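You operate a simulated robot arm through the tools that you are given. There is no shell and no other tool.

Carry out the task below with a simulated robot arm. There is one attempt and no reset: what you move stays moved.

JOB
Put the tiny white mould on the slide, fit the tiny follower and wind the press to FIRM.
Fine: slide IN before winding; leave the other moulds; leave the tray tap, its swing pipe and the orange and purple followers.

The check looks at the end state, three seconds after you hand in, the way a careful person would. Anything else that was tipped, shoved, dropped, spilled or broken makes it a failure.

ROBOT AND FRAMES
A 6-joint arm with a two-finger gripper, fixed in place. Base frame: the origin is at the foot of the arm, x ahead of it, y to its left, z up; the work surface is at about z = 0.86. Units: m, rad, N and s.
Its first joint turns from -2.897 to 2.897 rad. Payload 2.45 kg.
The TCP is the grasp point between the finger pads, 0.02 m short of the fingertips. In the tool frame z runs along the fingers and y along their closing line. Largest opening 0.14 m; the body of the gripper starts 0.168 m behind the TCP.
Orientation is that of the tool frame in the base frame, as [roll, pitch, yaw] about the fixed x, y, z axes, in that order (R = Rz(yaw) Ry(pitch) Rx(roll)). With the fingers straight down and closing along the base's y, the tool's x points along the base's -x, its y along +y and its z along -z.

CONTROLS
- The arm moves only by the tool jog_arm. Its argument "rows" is text: rows parted by semicolons, each of 6 numbers parted by spaces: the shift along the tool's x, y, z in units of 300 mm (1.0 is 300 mm), then the turn, a rotation vector about the tool's x, y, z in units of 45 degrees (1.0 is 45 degrees). In form: x y z wx wy wz; .... A call has 1 to 20 rows; each row is the pose to reach, as a shift and turn from the pose commanded when the call began, along the tool's axes at that moment. "fingers" is the gripper command, from -1 (fully open) to 1 (shut), values between in proportion, set as the call begins (left out, the last holds). A call with a number of a shift or a turn outside -1 to 1 is refused whole. Each row takes 0.2 s and may step no farther than 0.05 m and 0.15 rad from the row before; otherwise, or with a gripper value out of range, the whole call is refused. Where a pose cannot be reached the arm comes as near as it can. A force on the tool above 60 N (or 10 N above the force at the start of the call, whichever is more), or a blocked arm, ends the call early, and 0.2 s more pass. The fingers move at their own pace (about 0.045 m/s each) and stop on an object; they squeeze with about 45 N. The grip force told is the motor's: it shows also when the fingers shut on nothing. Time passes only in rows, and 0.2 s behind the last, so rows that repeat a pose let the fingers close. The reply holds the time, the measured pose of the TCP, the force on the tool along the base axes, the opening and the grip force, in the units named above and with some noise, with the torque about the TCP (base axes, N m) and any sound that the robot's microphone picked up.
- Cameras (640 x 400 px; columns grow to the right, rows downward): "scene" is fixed at [0.4002, 0.4976, 1.6765]; the picture's right is [-0.47, -0.88, 0.00], its down [-0.67, 0.35, -0.66] and it looks along [0.58, -0.31, -0.76] (base axes); focal length 334 px, centre (320, 200). "wrist" rides on the gripper at [0.078, 0.011, -0.209] in the tool frame; the picture's right is [-0.14, 0.99, 0.00], its down [-0.92, -0.13, -0.37] and it looks along [-0.37, -0.05, 0.93] (tool axes); focal length 280 px, centre (320, 200). There is no depth. A picture from a camera that has moved, and an enlarged one, comes with that camera's place and axes in the base frame and with its lens.
- camera(camera): a new picture of that camera. The clock stands still meanwhile.
- zoom(camera, box): a new picture of the part [left, top, right, bottom] of that camera's present view, enlarged. The clock stands still meanwhile.
- close_job(): hands the job in; it is judged then, once.

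Nothing tells you positions but the pictures and the camera data. Unless the task says otherwise, let go and move clear before handing in.

The tools are called after "Emit:" as a command line: name --argument value ..., lists and objects as JSON in quotes. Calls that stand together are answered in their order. jog_arm: Moves the arm, as the interface text tells. Its arguments: {"type":"object","properties":{"rows":{"type":"string"},"fingers":{"type":"number"}},"required":["rows"]} The other tools are called the same way: camera (camera) takes a picture; zoom (camera, box) takes an enlarged picture of a part of a camera's view; close_job () hands the job in.

At the start:

```text
time_s: 0.0
tool_pos: [0.6849, 0.0974, 1.344]
tool_rot: [3.141, 0.0, -3.138]
contact_force: [-0.9, -0.5, 0.4]
torque: [-0.01, -0.01, -0.04]
opening: 0.14
grasp_force: 0.1
```

scene: 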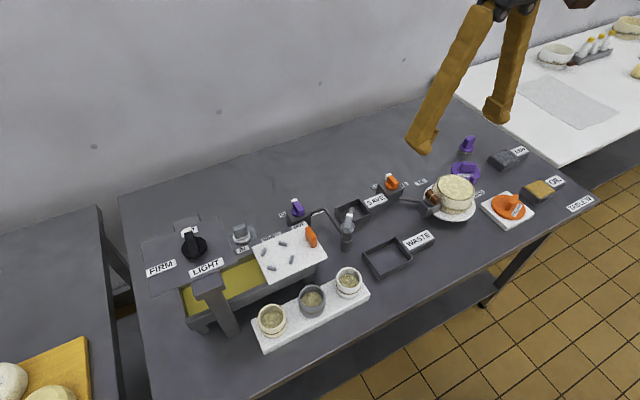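
wrist: 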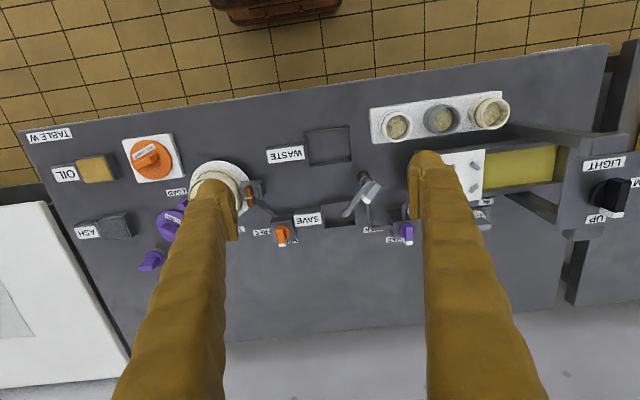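

I see a dark bench with a press (FIRM/LIGHT dial), a slide with a white plate, three moulds on a white board, and several followers. I'll zoom in to read the details before moving.

Emit:
zoom --camera "scene" --box '[130, 200, 290, 300]'

Emit:
zoom --camera "scene" --box '[230, 200, 390, 300]'

Emit:
zoom --camera "scene" --box '[240, 250, 400, 350]'

Emit:
zoom --camera "scene" --box '[330, 150, 490, 250]'

Emit:
zoom --camera "scene" --box '[440, 130, 600, 230]'

Emit:
zoom --camera "wrist" --box '[360, 80, 640, 255]'

Emit:
zoom --camera "wrist" --box '[20, 110, 300, 285]'

```text
4.00 times, centred on (210, 250) of scene
camera zoom: at [0.4002, 0.4976, 1.6765], right [-0.47, -0.88, 0.0], down [-0.67, 0.35, -0.66], along [0.58, -0.31, -0.76], focal length 1335 px, centre (760, 0)
```

zoom: 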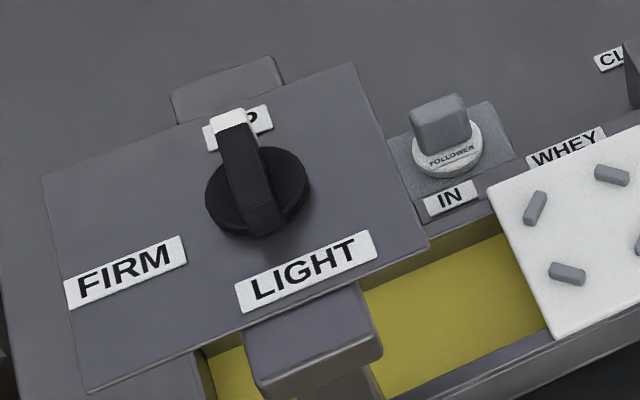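

```text
4.00 times, centred on (310, 250) of scene
camera zoom: at [0.4002, 0.4976, 1.6765], right [-0.47, -0.88, 0.0], down [-0.67, 0.35, -0.66], along [0.58, -0.31, -0.76], focal length 1335 px, centre (360, 0)
```

zoom: 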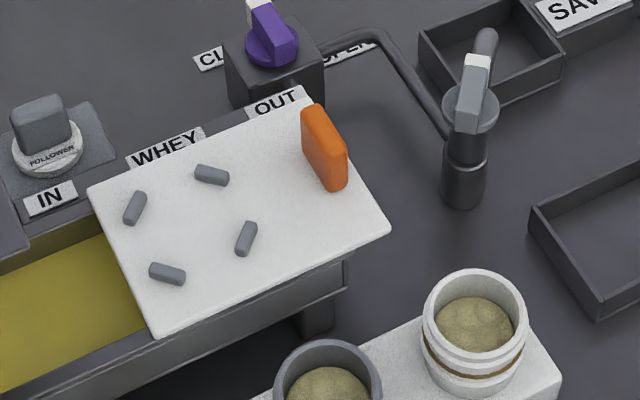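

```text
4.00 times, centred on (320, 300) of scene
camera zoom: at [0.4002, 0.4976, 1.6765], right [-0.47, -0.88, 0.0], down [-0.67, 0.35, -0.66], along [0.58, -0.31, -0.76], focal length 1335 px, centre (320, -200)
```

zoom: 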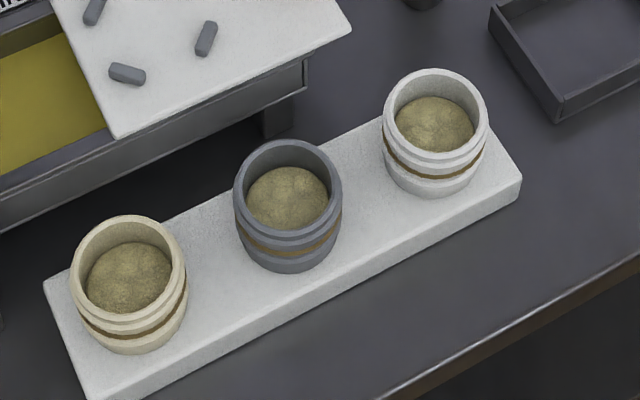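

```text
4.00 times, centred on (410, 200) of scene
camera zoom: at [0.4002, 0.4976, 1.6765], right [-0.47, -0.88, 0.0], down [-0.67, 0.35, -0.66], along [0.58, -0.31, -0.76], focal length 1335 px, centre (-40, 200)
```

zoom: 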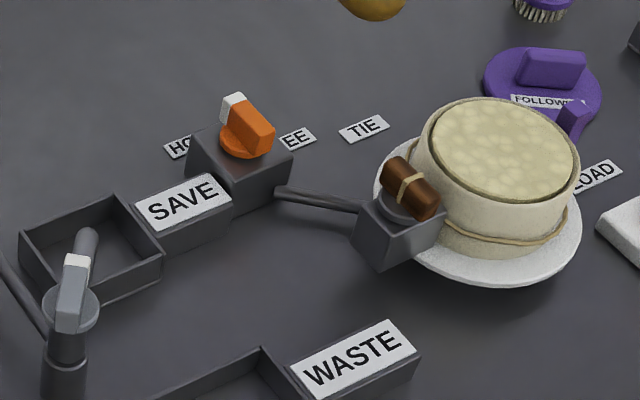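

```text
4.00 times, centred on (520, 180) of scene
camera zoom: at [0.4002, 0.4976, 1.6765], right [-0.47, -0.88, 0.0], down [-0.67, 0.35, -0.66], along [0.58, -0.31, -0.76], focal length 1335 px, centre (-480, 280)
```

zoom: 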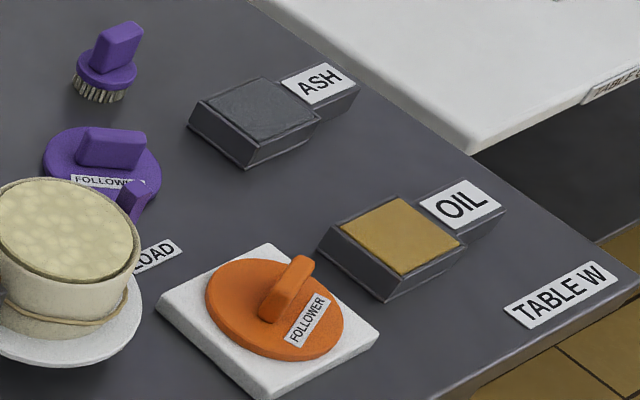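

```text
2.29 times, centred on (500, 168) of wrist
camera zoom: at [0.6076, 0.1085, 1.5541], right [0.14, 0.99, 0.0], down [0.92, -0.13, 0.37], along [0.37, -0.05, -0.93], focal length 641 px, centre (-91, 274)
```

zoom: 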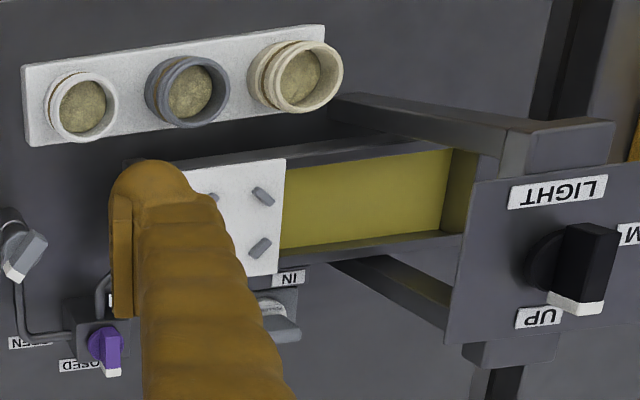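

```text
2.29 times, centred on (160, 198) of wrist
camera zoom: at [0.6076, 0.1085, 1.5541], right [0.14, 0.99, 0.0], down [0.92, -0.13, 0.37], along [0.37, -0.05, -0.93], focal length 641 px, centre (686, 206)
```

zoom: 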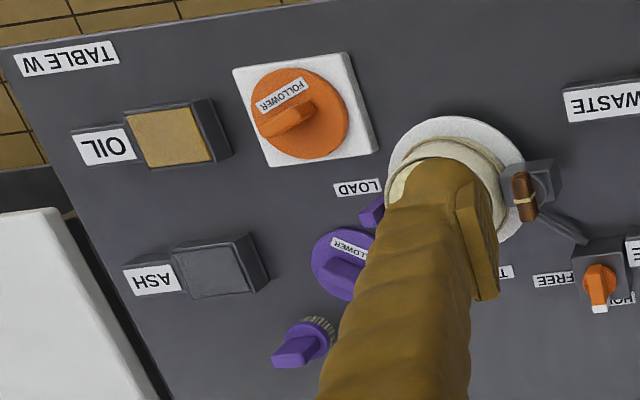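

The work layout is: moulds on the white board near x≈0.7, the slide trough behind them, and the press at larger y. I'll move the camera over to the press side at the same height for a better look.

Emit:
jog_arm --rows "0.047 0.14 0 0 0 0; 0.094 0.28 0 0 0 0; 0.141 0.42 0 0 0 0; 0.188 0.56 0 0 0 0; 0.235 0.70 0 0 0 0; 0.283 0.842 0 0 0 0" --fingers -1

Emit:
camera --camera "wrist"

Emit:
camera --camera "scene"

```text
time_s: 1.4
tool_pos: [0.6002, 0.3484, 1.3426]
tool_rot: [3.141, 0.001, 3.141]
contact_force: [0.4, 1.1, -0.4]
torque: [0.01, 0.0, -0.02]
opening: 0.1401
grasp_force: 0.1
```

```text
taken
camera wrist: at [0.5228, 0.3601, 1.5525], right [0.14, 0.99, 0.0], down [0.92, -0.13, 0.37], along [0.37, -0.05, -0.93], focal length 280 px, centre (320, 200)
```

wrist: 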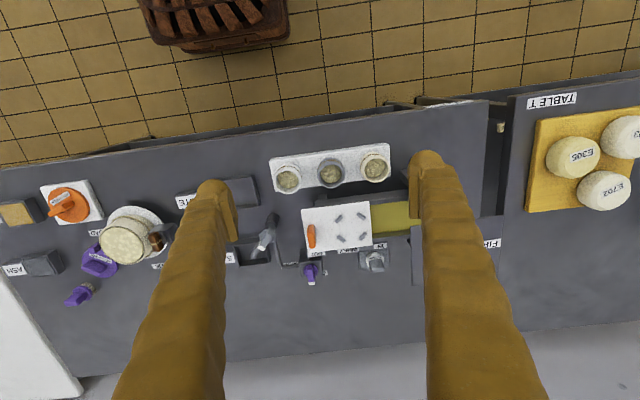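

```text
taken
```

scene: 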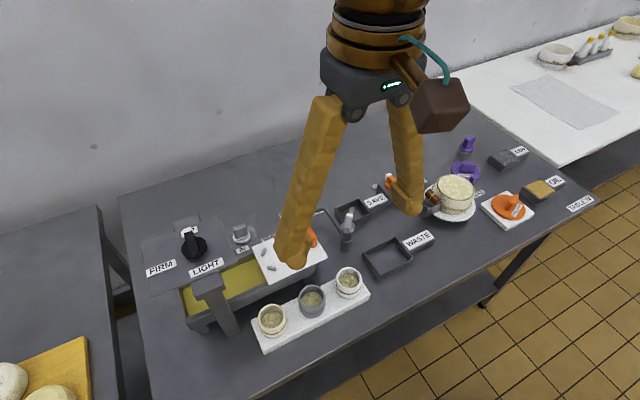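

The moulds and slide now lie between the fingers and clearly visible. I'll zoom for measurements.

Emit:
zoom --camera "wrist" --box '[250, 130, 410, 230]'

Emit:
zoom --camera "wrist" --box '[260, 195, 420, 295]'

Emit:
zoom --camera "wrist" --box '[380, 100, 540, 200]'

```text
4.00 times, centred on (330, 180) of wrist
camera zoom: at [0.5228, 0.3601, 1.5525], right [0.14, 0.99, 0.0], down [0.92, -0.13, 0.37], along [0.37, -0.05, -0.93], focal length 1122 px, centre (280, 280)
```

zoom: 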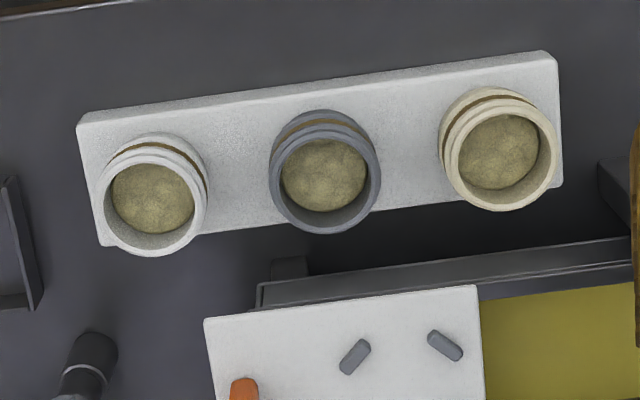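

```text
4.00 times, centred on (340, 245) of wrist
camera zoom: at [0.5228, 0.3601, 1.5525], right [0.14, 0.99, 0.0], down [0.92, -0.13, 0.37], along [0.37, -0.05, -0.93], focal length 1122 px, centre (240, 20)
```

zoom: 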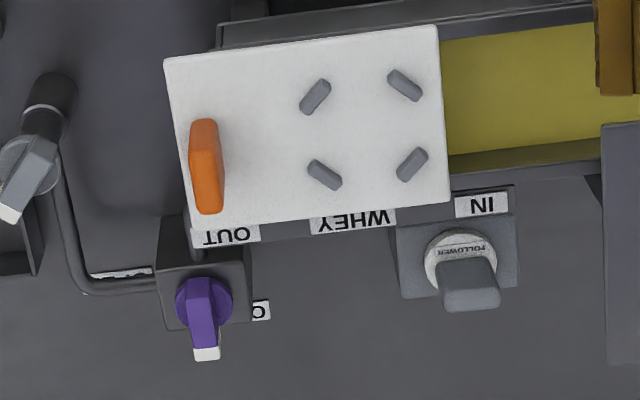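

```text
4.00 times, centred on (460, 150) of wrist
camera zoom: at [0.5228, 0.3601, 1.5525], right [0.14, 0.99, 0.0], down [0.92, -0.13, 0.37], along [0.37, -0.05, -0.93], focal length 1122 px, centre (-240, 400)
```

zoom: 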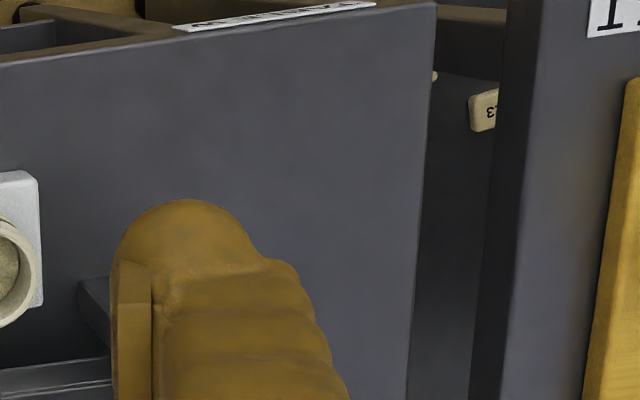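

Everything is aligned with the base axes: the white mould is at about (0.706, 0.260) with its rim near z≈0.94, the slide pegs centre on about (0.839, 0.390), and the press knob is near (0.84, 0.55). Next I'll turn the gripper so it closes along x and move above the white mould.

Emit:
jog_arm --rows "-0.059 -0.049 0.055 0 0 -0.167; -0.118 -0.098 0.11 0 0 -0.333; -0.177 -0.147 0.165 0 0 -0.5; -0.236 -0.196 0.22 0 0 -0.667; -0.295 -0.246 0.275 0 0 -0.833; -0.353 -0.296 0.333 0 0 -1.0"

Emit:
jog_arm --rows "0 0 0 0 0 -0.167; 0 0 0 0 0 -0.333; 0 0 0 0 0 -0.5; 0 0 0 0 0 -0.667; 0 0 0 0 0 -0.833; 0 0 0 0 0 -1.0; 0 0 0 0 0 -1.0"

Emit:
camera --camera "wrist"

Emit:
camera --camera "scene"

```text
time_s: 2.8
tool_pos: [0.7063, 0.261, 1.2434]
tool_rot: [-3.14, -0.001, -2.352]
contact_force: [0.0, 0.1, -0.2]
torque: [-0.02, 0.03, 0.01]
opening: 0.14
grasp_force: 0.0
```

```text
time_s: 4.4
tool_pos: [0.7045, 0.2624, 1.2445]
tool_rot: [-3.141, 0.0, -1.57]
contact_force: [-0.1, 1.7, -0.3]
torque: [0.03, -0.01, 0.03]
opening: 0.1401
grasp_force: 0.1
```

```text
taken
camera wrist: at [0.6957, 0.1836, 1.454], right [-0.99, 0.14, 0.0], down [0.13, 0.92, 0.37], along [0.05, 0.37, -0.93], focal length 280 px, centre (320, 200)
```

wrist: 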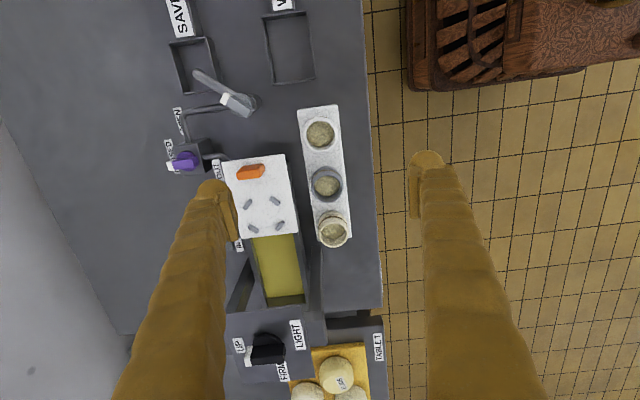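

```text
taken
```

scene: 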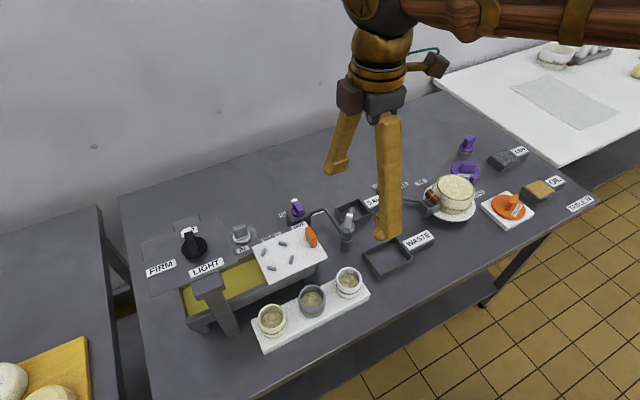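

The gripper is now over the white mould and closes along x. I'll zoom to refine the mould, follower and knob positions.

Emit:
zoom --camera "wrist" --box '[220, 100, 380, 200]'

Emit:
zoom --camera "wrist" --box '[220, 290, 380, 390]'

```text
4.00 times, centred on (300, 150) of wrist
camera zoom: at [0.6957, 0.1836, 1.454], right [-0.99, 0.14, 0.0], down [0.13, 0.92, 0.37], along [0.05, 0.37, -0.93], focal length 1122 px, centre (400, 400)
```

zoom: 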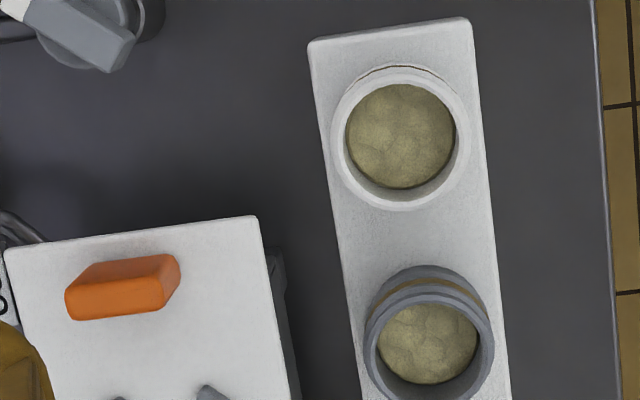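

```text
4.00 times, centred on (300, 340) of wrist
camera zoom: at [0.6957, 0.1836, 1.454], right [-0.99, 0.14, 0.0], down [0.13, 0.92, 0.37], along [0.05, 0.37, -0.93], focal length 1122 px, centre (400, -360)
```

zoom: 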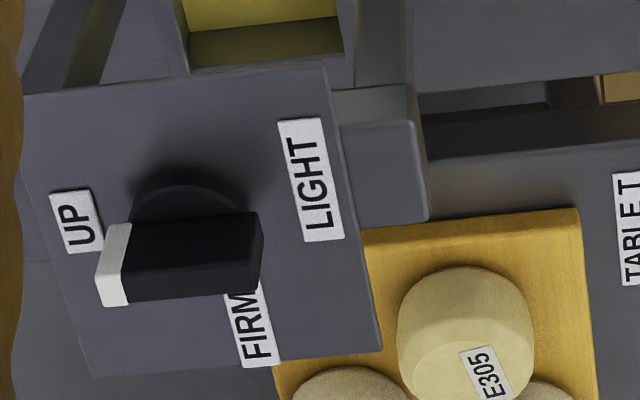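

The mould centre refines to (0.7056, 0.2598) with about 0.063 m outer diameter. I'll narrow the fingers to about 0.09 m and come down to just above the rim.

Emit:
jog_arm --rows "0 0 0.136 0 0 0; 0.005 0 0.272 0 0 0; 0.005 0 0.408 0 0 0; 0.005 0 0.544 0 0 0; 0.005 0 0.68 0 0 0; 0.005 0 0.814 0 0 0; 0.005 0 0.814 0 0 0" --fingers -0.286

Emit:
camera --camera "wrist"

Emit:
zoom --camera "scene" --box '[280, 200, 440, 300]'

```text
time_s: 6.0
tool_pos: [0.7044, 0.2577, 1.0008]
tool_rot: [-3.142, 0.001, -1.569]
contact_force: [0.9, 0.2, 0.7]
torque: [0.0, 0.01, -0.02]
opening: 0.0897
grasp_force: 0.1
```

```text
taken
camera wrist: at [0.6954, 0.1797, 1.2091], right [-0.99, 0.14, 0.0], down [0.13, 0.92, 0.37], along [0.05, 0.37, -0.93], focal length 280 px, centre (320, 200)
```

wrist: 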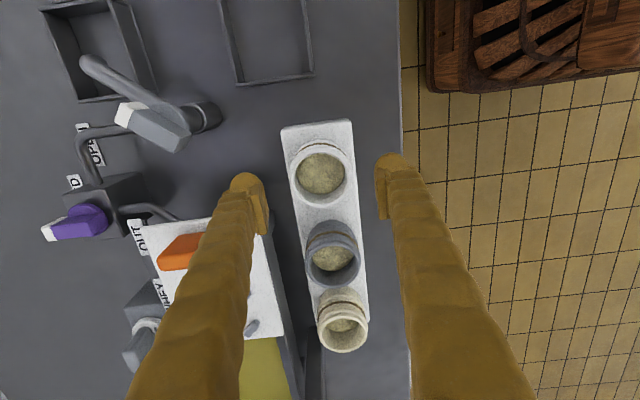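

```text
4.00 times, centred on (360, 250) of scene
camera zoom: at [0.4002, 0.4976, 1.6765], right [-0.47, -0.88, 0.0], down [-0.67, 0.35, -0.66], along [0.58, -0.31, -0.76], focal length 1335 px, centre (160, 0)
```

zoom: 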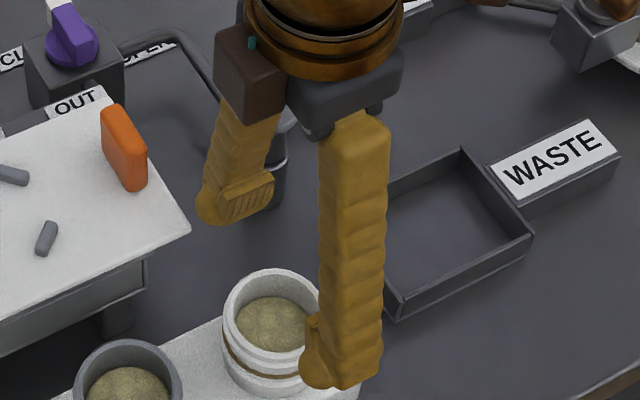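

The mould rim sits right between the fingers; I'll zoom once to check the y alignment before going down.

Emit:
zoom --camera "wrist" --box '[240, 120, 400, 220]'

```text
4.00 times, centred on (320, 170) of wrist
camera zoom: at [0.6954, 0.1797, 1.2091], right [-0.99, 0.14, 0.0], down [0.13, 0.92, 0.37], along [0.05, 0.37, -0.93], focal length 1122 px, centre (320, 320)
```

zoom: 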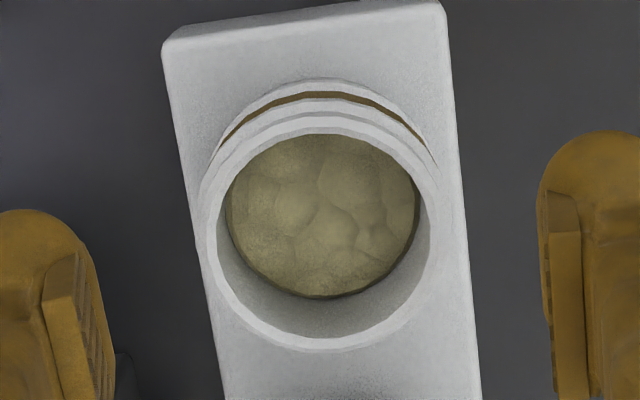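

The rim is around z≈0.93–0.94 and y≈0.261, comfortably within the pad width. I'll lower around it to TCP z≈0.922.

Emit:
jog_arm --rows "-0.01 0 0.066 0 0 0; -0.01 0 0.132 0 0 0; -0.01 0 0.198 0 0 0; -0.01 0 0.262 0 0 0; -0.01 0 0.262 0 0 0"

Emit:
camera --camera "wrist"

Emit:
zoom --camera "scene" --box '[280, 220, 440, 320]'

```text
time_s: 7.2
tool_pos: [0.7065, 0.2624, 0.9211]
tool_rot: [3.14, -0.001, -1.569]
contact_force: [-0.2, -0.2, -0.1]
torque: [0.0, 0.01, 0.02]
opening: 0.09
grasp_force: 0.0
```

```text
taken
camera wrist: at [0.6962, 0.185, 1.1306], right [-0.99, 0.14, 0.0], down [0.13, 0.92, 0.37], along [0.05, 0.37, -0.93], focal length 280 px, centre (320, 200)
```

wrist: 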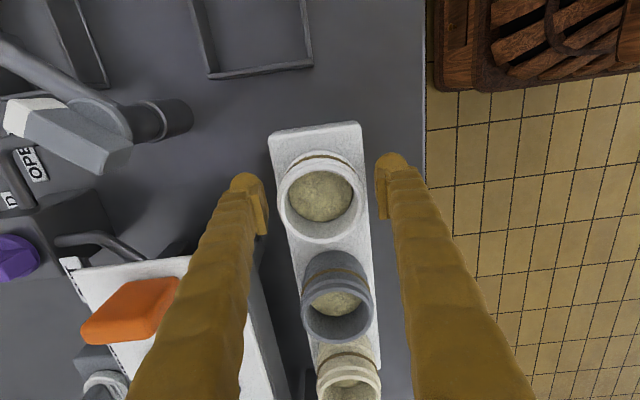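

```text
4.00 times, centred on (360, 270) of scene
camera zoom: at [0.4002, 0.4976, 1.6765], right [-0.47, -0.88, 0.0], down [-0.67, 0.35, -0.66], along [0.58, -0.31, -0.76], focal length 1335 px, centre (160, -80)
```

zoom: 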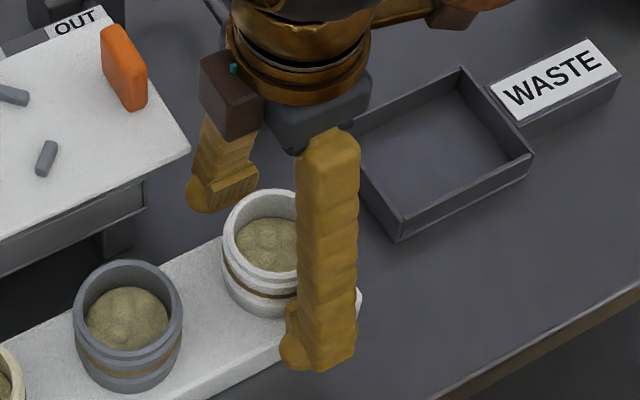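

The fingers straddle the white mould with clearance on all sides. I'll close on it.

Emit:
jog_arm --rows "0 0 0 0 0 0; 0 0 0 0 0 0; 0 0 0 0 0 0; 0 0 0 0 0 0; 0 0 0 0 0 0" --fingers 0.4

Emit:
camera --camera "wrist"

```text
time_s: 8.4
tool_pos: [0.7062, 0.263, 0.9225]
tool_rot: [-3.141, 0.0, -1.57]
contact_force: [0.1, 0.2, -0.4]
torque: [0.01, 0.01, -0.01]
opening: 0.0648
grasp_force: 44.6
```

```text
taken
camera wrist: at [0.6962, 0.185, 1.1307], right [-0.99, 0.14, 0.0], down [0.13, 0.92, 0.37], along [0.05, 0.37, -0.93], focal length 280 px, centre (320, 200)
```

wrist: 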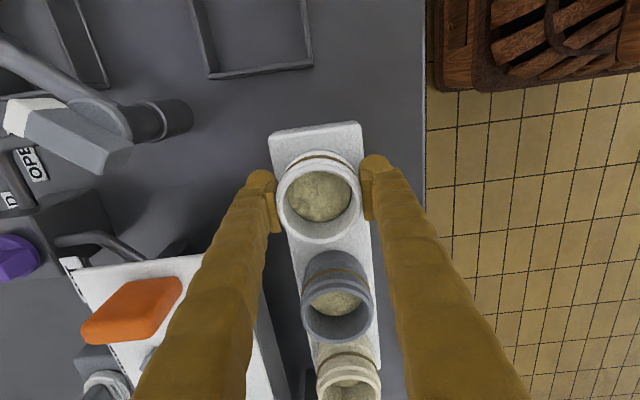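

The mould is gripped at 0.065 m. I'll lift it straight up, then look.

Emit:
jog_arm --rows "0 0 -0.05 0 0 0; 0 0 -0.12 0 0 0; 0 0 -0.22 0 0 0; 0 0 -0.34 0 0 0; 0 0 -0.46 0 0 0; 0 0 -0.55 0 0 0; 0 0 -0.55 0 0 0"

Emit:
camera --camera "wrist"

Emit:
camera --camera "scene"

Emit:
zoom --camera "scene" --box '[280, 150, 440, 250]'

```text
time_s: 10.0
tool_pos: [0.7072, 0.2629, 1.0885]
tool_rot: [3.141, 0.002, -1.57]
contact_force: [0.1, 0.7, -0.9]
torque: [0.04, 0.01, 0.0]
opening: 0.065
grasp_force: 45.1
```

```text
taken
camera wrist: at [0.6976, 0.1851, 1.2967], right [-0.99, 0.14, 0.0], down [0.13, 0.92, 0.37], along [0.05, 0.37, -0.93], focal length 280 px, centre (320, 200)
```

wrist: 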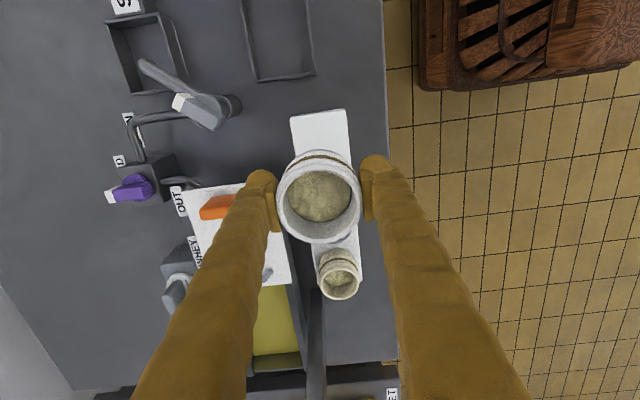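

```text
taken
```

scene: 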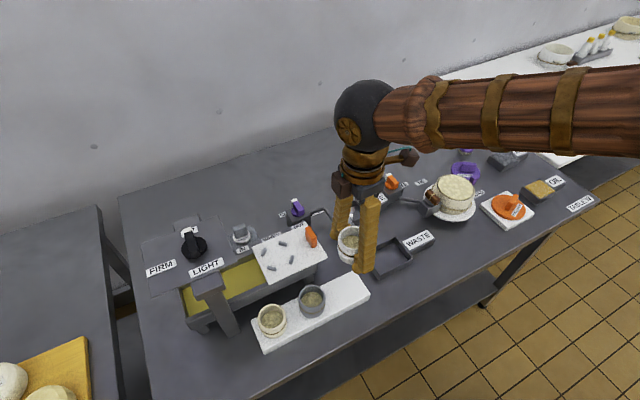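

```text
4.00 times, centred on (360, 200) of scene
camera zoom: at [0.4002, 0.4976, 1.6765], right [-0.47, -0.88, 0.0], down [-0.67, 0.35, -0.66], along [0.58, -0.31, -0.76], focal length 1335 px, centre (160, 200)
```

zoom: 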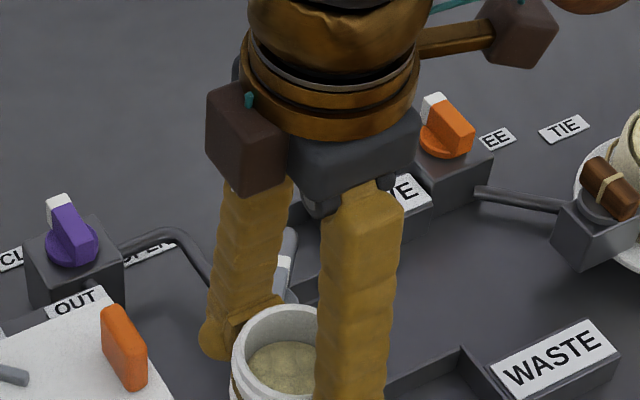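

The mould is lifted cleanly. I'll zoom on it to work out its offset in the gripper before placing.

Emit:
zoom --camera "wrist" --box '[240, 140, 400, 240]'

Emit:
zoom --camera "scene" --box '[320, 200, 400, 250]'

```text
4.00 times, centred on (320, 190) of wrist
camera zoom: at [0.6976, 0.1851, 1.2967], right [-0.99, 0.14, 0.0], down [0.13, 0.92, 0.37], along [0.05, 0.37, -0.93], focal length 1122 px, centre (320, 240)
```

zoom: 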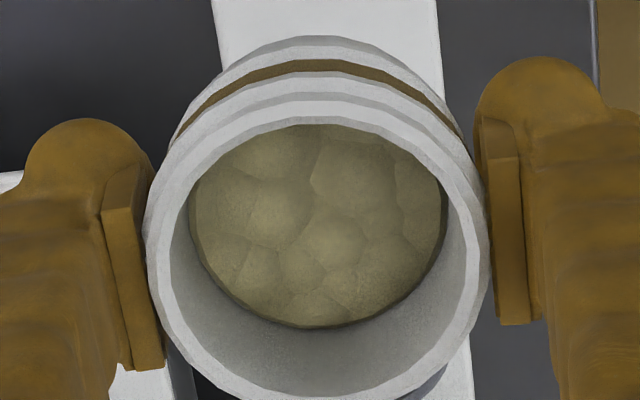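

```text
8.00 times, centred on (360, 225) of scene
camera zoom: at [0.4002, 0.4976, 1.6765], right [-0.47, -0.88, 0.0], down [-0.67, 0.35, -0.66], along [0.58, -0.31, -0.76], focal length 2671 px, centre (0, 0)
```

zoom: 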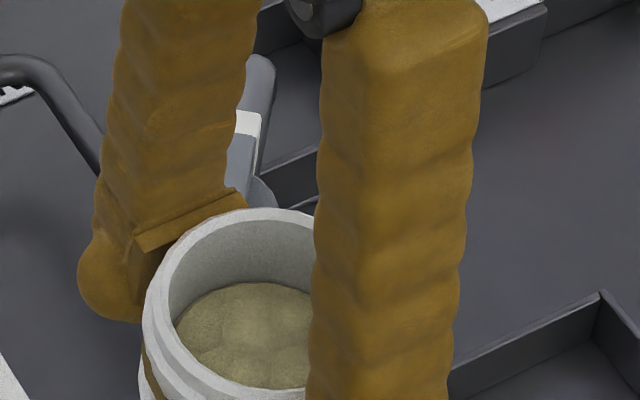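

The mould is held with its rim about 13 mm above the TCP and about 1 mm to +y. I'll carry it high to just beyond the slide pegs so the camera can see them.

Emit:
jog_arm --rows "-0.05 -0.04 -0.1 0 0 0; -0.14 -0.11 -0.2 0 0 0; -0.24 -0.19 -0.24 0 0 0; -0.34 -0.27 -0.24 0 0 0; -0.44 -0.35 -0.24 0 0 0; -0.557 -0.44 -0.24 0 0 0; -0.557 -0.44 -0.24 0 0 0"

Emit:
camera --camera "wrist"

Emit:
zoom --camera "wrist" --box '[240, 60, 400, 160]'

Emit:
camera --camera "scene"

```text
time_s: 11.6
tool_pos: [0.837, 0.4312, 1.1619]
tool_rot: [3.141, 0.001, -1.569]
contact_force: [0.3, -1.4, -1.8]
torque: [0.0, 0.0, 0.02]
opening: 0.065
grasp_force: 44.9
```

```text
taken
camera wrist: at [0.8273, 0.354, 1.37], right [-0.99, 0.14, 0.0], down [0.13, 0.92, 0.37], along [0.05, 0.37, -0.93], focal length 280 px, centre (320, 200)
```

wrist: 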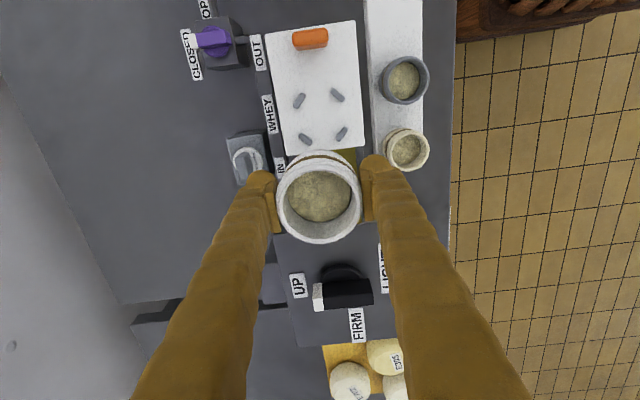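

```text
4.00 times, centred on (320, 110) of wrist
camera zoom: at [0.8273, 0.354, 1.37], right [-0.99, 0.14, 0.0], down [0.13, 0.92, 0.37], along [0.05, 0.37, -0.93], focal length 1122 px, centre (320, 560)
```

zoom: 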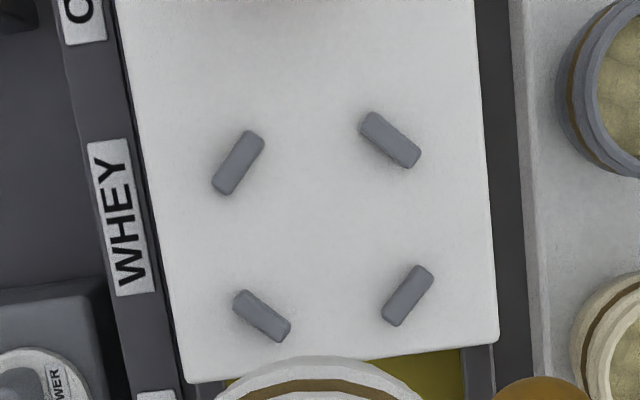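

```text
taken
```

scene: 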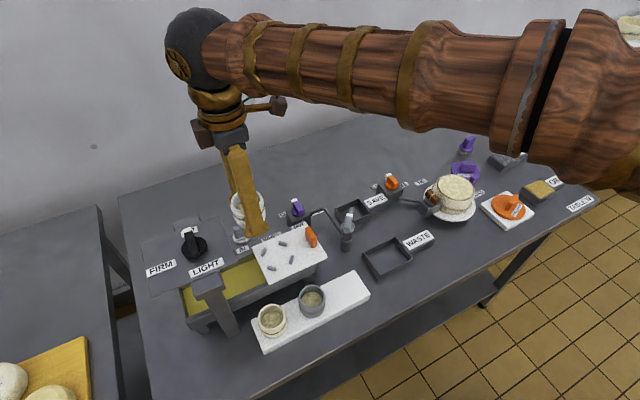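

The refined peg centre is (0.831, 0.390) with peg tops near z≈0.97. I'll shift over it and lower to just above the pegs.

Emit:
jog_arm --rows "0.072 0.013 0 0 0 0; 0.144 0.0267 0 0 0 0; 0.144 0.0267 0.1 0 0 0; 0.144 0.0267 0.2 0 0 0; 0.144 0.0267 0.3 0 0 0; 0.144 0.0267 0.38 0 0 0; 0.144 0.0267 0.38 0 0 0"

Emit:
camera --camera "wrist"

Emit:
zoom --camera "wrist" --box '[240, 120, 400, 220]'

Emit:
zoom --camera "scene" --box '[220, 190, 340, 265]'

```text
time_s: 13.2
tool_pos: [0.8313, 0.3875, 1.0436]
tool_rot: [3.141, -0.001, -1.569]
contact_force: [0.1, 0.7, -2.2]
torque: [-0.01, 0.01, -0.01]
opening: 0.065
grasp_force: 45.0
```

```text
taken
camera wrist: at [0.8217, 0.3089, 1.2525], right [-0.99, 0.14, 0.0], down [0.13, 0.92, 0.37], along [0.05, 0.37, -0.93], focal length 280 px, centre (320, 200)
```

wrist: 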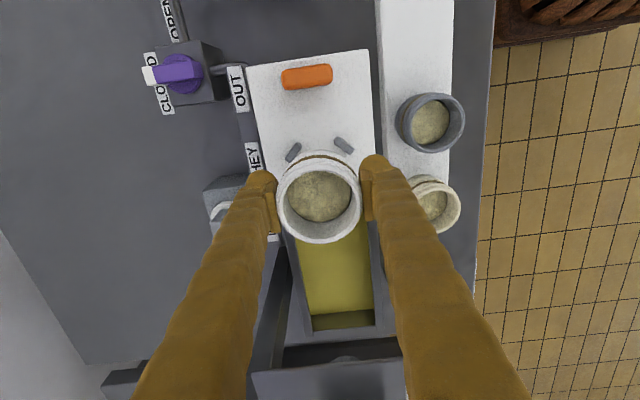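

```text
4.00 times, centred on (320, 170) of wrist
camera zoom: at [0.8217, 0.3089, 1.2525], right [-0.99, 0.14, 0.0], down [0.13, 0.92, 0.37], along [0.05, 0.37, -0.93], focal length 1122 px, centre (320, 320)
```

zoom: 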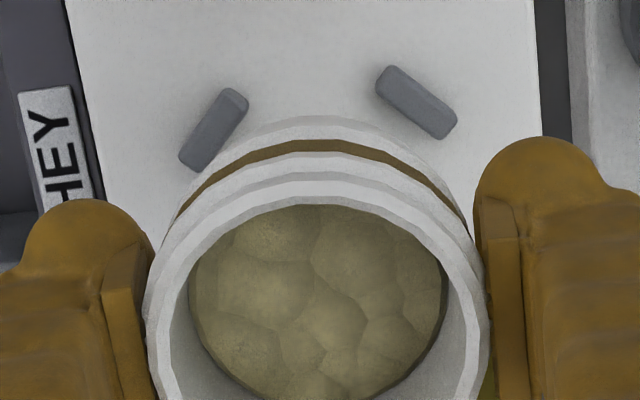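

```text
5.33 times, centred on (280, 228) of scene
camera zoom: at [0.4002, 0.4976, 1.6765], right [-0.47, -0.88, 0.0], down [-0.67, 0.35, -0.66], along [0.58, -0.31, -0.76], focal length 1780 px, centre (533, 53)
```

zoom: 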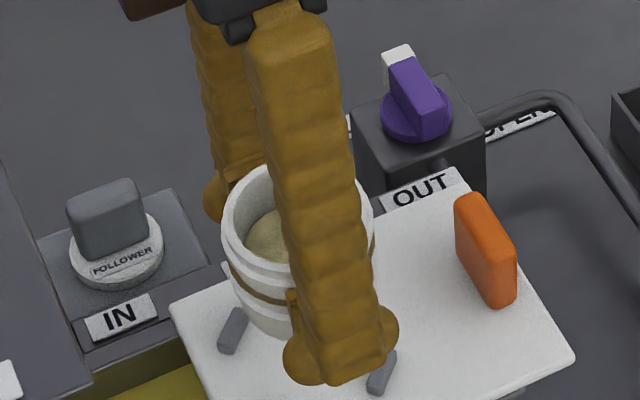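

The near pegs are visible and show I need about −2 mm in x and +3 mm in y. I'll correct and lower a bit further, then look again.

Emit:
jog_arm --rows "-0.01 0.0077 0 0 0 0; -0.01 0.0077 0.04 0 0 0; -0.01 0.0077 0.07 0 0 0; -0.01 0.0077 0.07 0 0 0"

Emit:
zoom --camera "wrist" --box '[240, 120, 400, 220]'

Emit:
zoom --camera "scene" --box '[220, 190, 340, 265]'

```text
time_s: 14.2
tool_pos: [0.8291, 0.39, 1.0243]
tool_rot: [-3.141, 0.001, -1.569]
contact_force: [0.3, 0.1, -1.2]
torque: [-0.04, 0.03, -0.01]
opening: 0.0652
grasp_force: 45.0
```

```text
4.00 times, centred on (320, 170) of wrist
camera zoom: at [0.8184, 0.3121, 1.233], right [-0.99, 0.14, 0.0], down [0.13, 0.92, 0.37], along [0.05, 0.37, -0.93], focal length 1122 px, centre (320, 320)
```

zoom: 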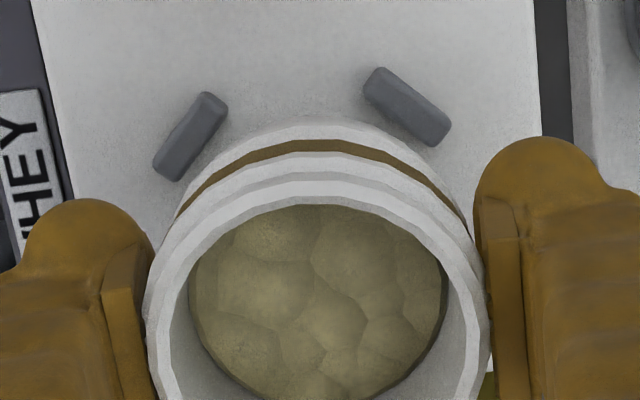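

```text
5.33 times, centred on (280, 228) of scene
camera zoom: at [0.4002, 0.4976, 1.6765], right [-0.47, -0.88, 0.0], down [-0.67, 0.35, -0.66], along [0.58, -0.31, -0.76], focal length 1780 px, centre (533, 53)
```

zoom: 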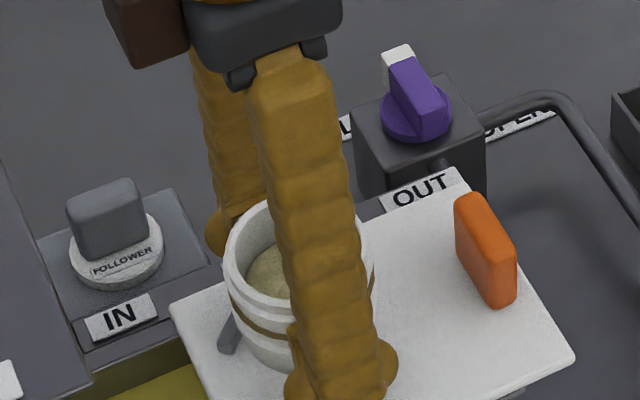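

Another ~1 mm correction in +x, then I'll descend in small steps and watch the force for contact with the plate.

Emit:
jog_arm --rows "-0.0017 -0.0033 0 0 0 0; -0.0017 -0.0033 0.02 0 0 0; -0.0017 -0.0033 0.04 0 0 0; -0.0017 -0.0033 0.04 0 0 0"

Emit:
zoom --camera "wrist" --box '[240, 120, 400, 220]'

Emit:
zoom --camera "scene" --box '[240, 220, 320, 270]'

```text
time_s: 15.2
tool_pos: [0.828, 0.3914, 1.0127]
tool_rot: [-3.141, -0.001, -1.568]
contact_force: [0.1, -0.1, -1.8]
torque: [0.05, 0.02, -0.02]
opening: 0.0649
grasp_force: 44.9
```

```text
4.00 times, centred on (320, 170) of wrist
camera zoom: at [0.8188, 0.3131, 1.2218], right [-0.99, 0.14, 0.0], down [0.13, 0.92, 0.37], along [0.05, 0.37, -0.93], focal length 1122 px, centre (320, 320)
```

zoom: 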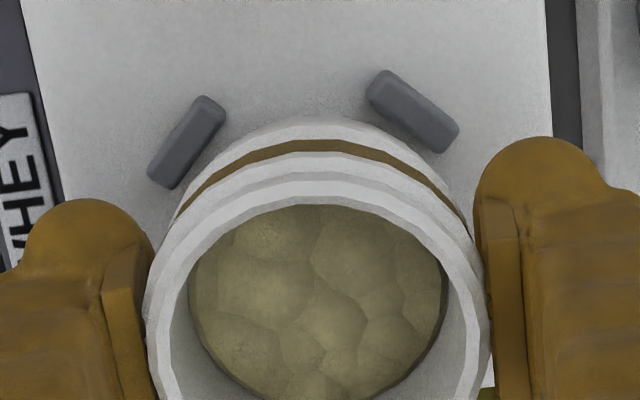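

```text
8.00 times, centred on (280, 245) of scene
camera zoom: at [0.4002, 0.4976, 1.6765], right [-0.47, -0.88, 0.0], down [-0.67, 0.35, -0.66], along [0.58, -0.31, -0.76], focal length 2671 px, centre (640, -160)
```

zoom: 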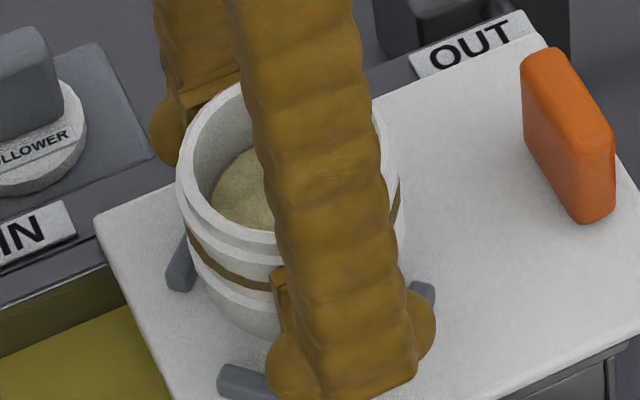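

Emit:
jog_arm --rows "0.001 -0.004 0 0 0 0; 0.001 -0.004 0.015 0 0 0; 0.001 -0.004 0.03 0 0 0; 0.001 -0.004 0.03 0 0 0"

Emit:
zoom --camera "wrist" --box '[240, 120, 400, 220]'

Emit:
zoom --camera "scene" --box '[240, 220, 320, 270]'

```text
time_s: 16.2
tool_pos: [0.8298, 0.3908, 1.0029]
tool_rot: [-3.141, 0.0, -1.569]
contact_force: [0.5, 0.7, -0.6]
torque: [-0.03, -0.01, -0.01]
opening: 0.065
grasp_force: 45.4
```

```text
4.00 times, centred on (320, 170) of wrist
camera zoom: at [0.8198, 0.3122, 1.2124], right [-0.99, 0.14, 0.0], down [0.13, 0.92, 0.37], along [0.05, 0.37, -0.93], focal length 1122 px, centre (320, 320)
```

zoom: 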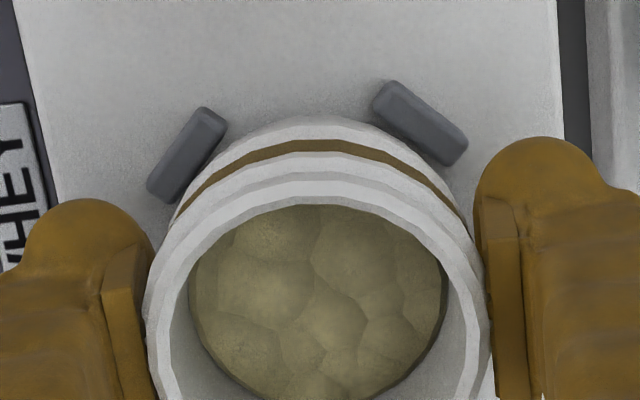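

```text
8.00 times, centred on (280, 245) of scene
camera zoom: at [0.4002, 0.4976, 1.6765], right [-0.47, -0.88, 0.0], down [-0.67, 0.35, -0.66], along [0.58, -0.31, -0.76], focal length 2671 px, centre (640, -160)
```

zoom: 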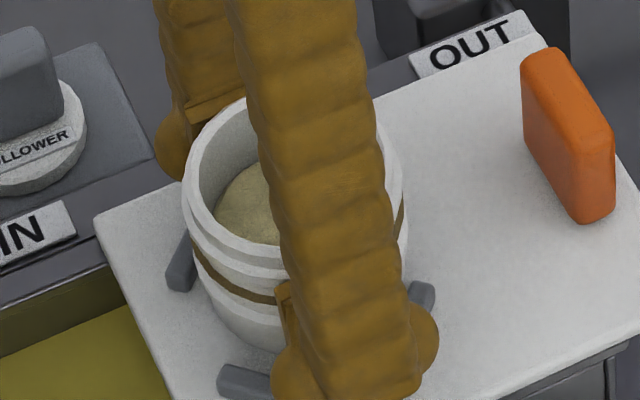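

The alignment with the pegs is now within about half a millimetre. I'll continue lowering gently until contact.

Emit:
jog_arm --rows "0 0 0.01 0 0 0; 0 0 0.02 0 0 0; 0 0 0.027 0 0 0; 0 0 0.027 0 0 0"

Emit:
zoom --camera "scene" --box '[240, 220, 320, 270]'

```text
time_s: 17.2
tool_pos: [0.8289, 0.3899, 0.9957]
tool_rot: [-3.141, 0.001, -1.569]
contact_force: [0.6, -0.3, -0.8]
torque: [0.02, -0.04, 0.0]
opening: 0.065
grasp_force: 44.8
```

```text
8.00 times, centred on (280, 245) of scene
camera zoom: at [0.4002, 0.4976, 1.6765], right [-0.47, -0.88, 0.0], down [-0.67, 0.35, -0.66], along [0.58, -0.31, -0.76], focal length 2671 px, centre (640, -160)
```

zoom: 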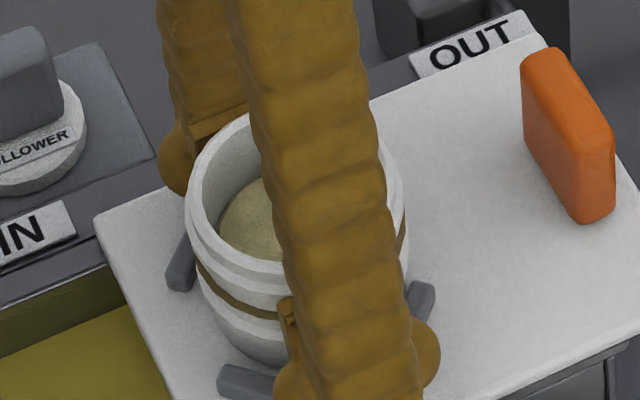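

Emit:
jog_arm --rows "0 0 0.004 0 0 0; 0 0 0.008 0 0 0; 0 0 0.012 0 0 0; 0 0 0.012 0 0 0"

Emit:
zoom --camera "scene" --box '[240, 220, 320, 270]'

Emit:
zoom --camera "wrist" --box '[240, 120, 400, 220]'

```text
time_s: 18.2
tool_pos: [0.8291, 0.3906, 0.9926]
tool_rot: [-3.14, 0.0, -1.569]
contact_force: [-2.6, 2.9, 16.2]
torque: [-0.03, 0.16, -0.04]
opening: 0.0647
grasp_force: 45.3
```

```text
8.00 times, centred on (280, 245) of scene
camera zoom: at [0.4002, 0.4976, 1.6765], right [-0.47, -0.88, 0.0], down [-0.67, 0.35, -0.66], along [0.58, -0.31, -0.76], focal length 2671 px, centre (640, -160)
```

zoom: 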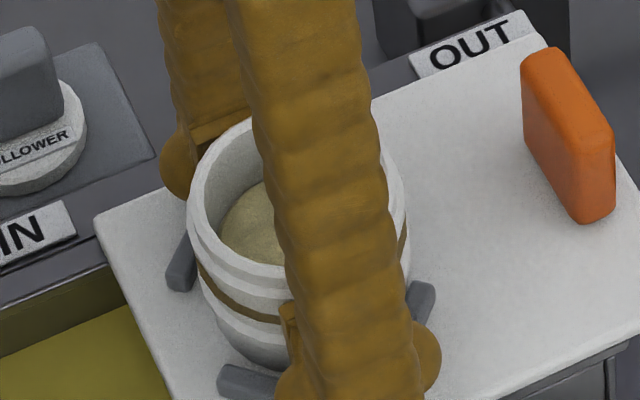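

```text
4.00 times, centred on (320, 170) of wrist
camera zoom: at [0.8196, 0.3119, 1.2016], right [-0.99, 0.14, 0.0], down [0.13, 0.92, 0.37], along [0.05, 0.37, -0.93], focal length 1122 px, centre (320, 320)
```

zoom: 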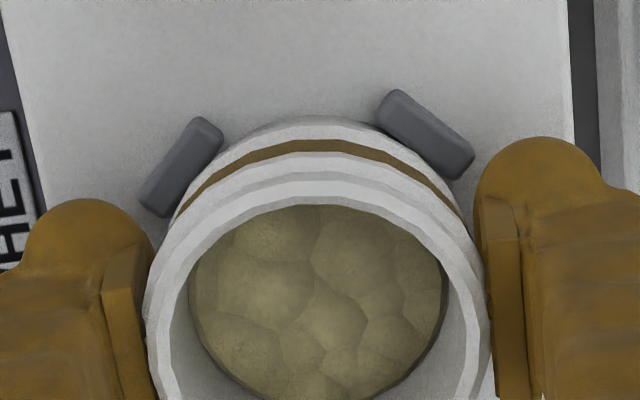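

I feel 16 N of upward force at TCP z≈0.993, consistent with the mould sitting on the plate, with a slight side force from one peg. I'll ease off sideways by under a millimetre and check.

Emit:
jog_arm --rows "-0.001 0.0025 0 0 0 0; -0.001 0.0025 0 0 0 0; -0.001 0.0025 0.002 0 0 0; -0.001 0.0025 0.002 0 0 0"

Emit:
zoom --camera "scene" --box '[250, 230, 310, 268]'

```text
time_s: 19.2
tool_pos: [0.829, 0.3902, 0.9932]
tool_rot: [-3.141, 0.003, -1.568]
contact_force: [7.7, 2.9, 39.2]
torque: [-0.2, 0.12, 0.07]
opening: 0.0649
grasp_force: 44.8
```

```text
10.53 times, centred on (280, 249) of scene
camera zoom: at [0.4002, 0.4976, 1.6765], right [-0.47, -0.88, 0.0], down [-0.67, 0.35, -0.66], along [0.58, -0.31, -0.76], focal length 3514 px, centre (741, -316)
```

zoom: 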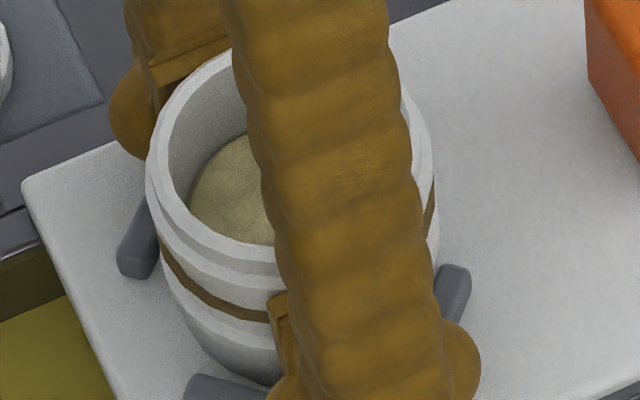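

The contact is firm with side forces from both peg sides, so the mould is down between the pegs. I'll relax the load slightly and open.

Emit:
jog_arm --rows "0 -0.0013 -0.002 0 0 0; 0 -0.0013 -0.004 0 0 0; 0 -0.0013 -0.004 0 0 0"

Emit:
jog_arm --rows "0 0 0 0 0 0; 0 0 0 0 0 0; 0 0 0 0 0 0; 0 0 0 0 0 0" --fingers -0.2

Emit:
camera --camera "wrist"

Emit:
zoom --camera "scene" --box '[250, 230, 310, 268]'

```text
time_s: 20.0
tool_pos: [0.8291, 0.3902, 0.9918]
tool_rot: [-3.141, 0.0, -1.569]
contact_force: [5.0, 1.8, 27.4]
torque: [-0.03, -0.11, 0.01]
opening: 0.0649
grasp_force: 44.7
```

```text
time_s: 21.0
tool_pos: [0.8304, 0.3897, 0.9926]
tool_rot: [-3.141, 0.0, -1.569]
contact_force: [0.3, -0.1, 0.3]
torque: [-0.02, -0.01, 0.01]
opening: 0.0841
grasp_force: 0.1
```

```text
taken
camera wrist: at [0.8196, 0.3121, 1.2013], right [-0.99, 0.14, 0.0], down [0.13, 0.92, 0.37], along [0.05, 0.37, -0.93], focal length 280 px, centre (320, 200)
```

wrist: 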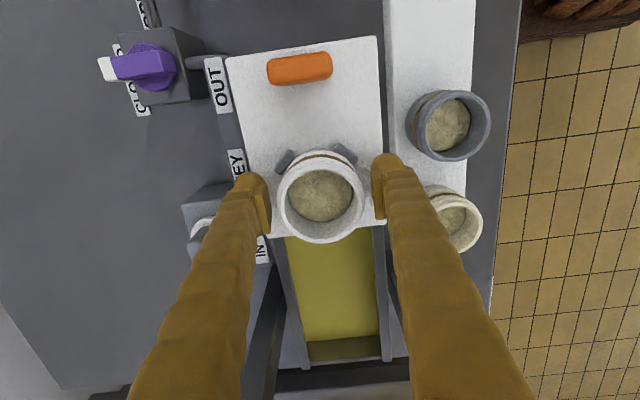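

```text
10.53 times, centred on (280, 249) of scene
camera zoom: at [0.4002, 0.4976, 1.6765], right [-0.47, -0.88, 0.0], down [-0.67, 0.35, -0.66], along [0.58, -0.31, -0.76], focal length 3514 px, centre (741, -316)
```

zoom: 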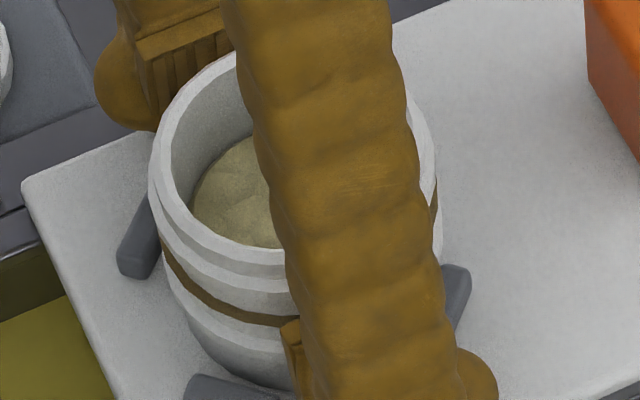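

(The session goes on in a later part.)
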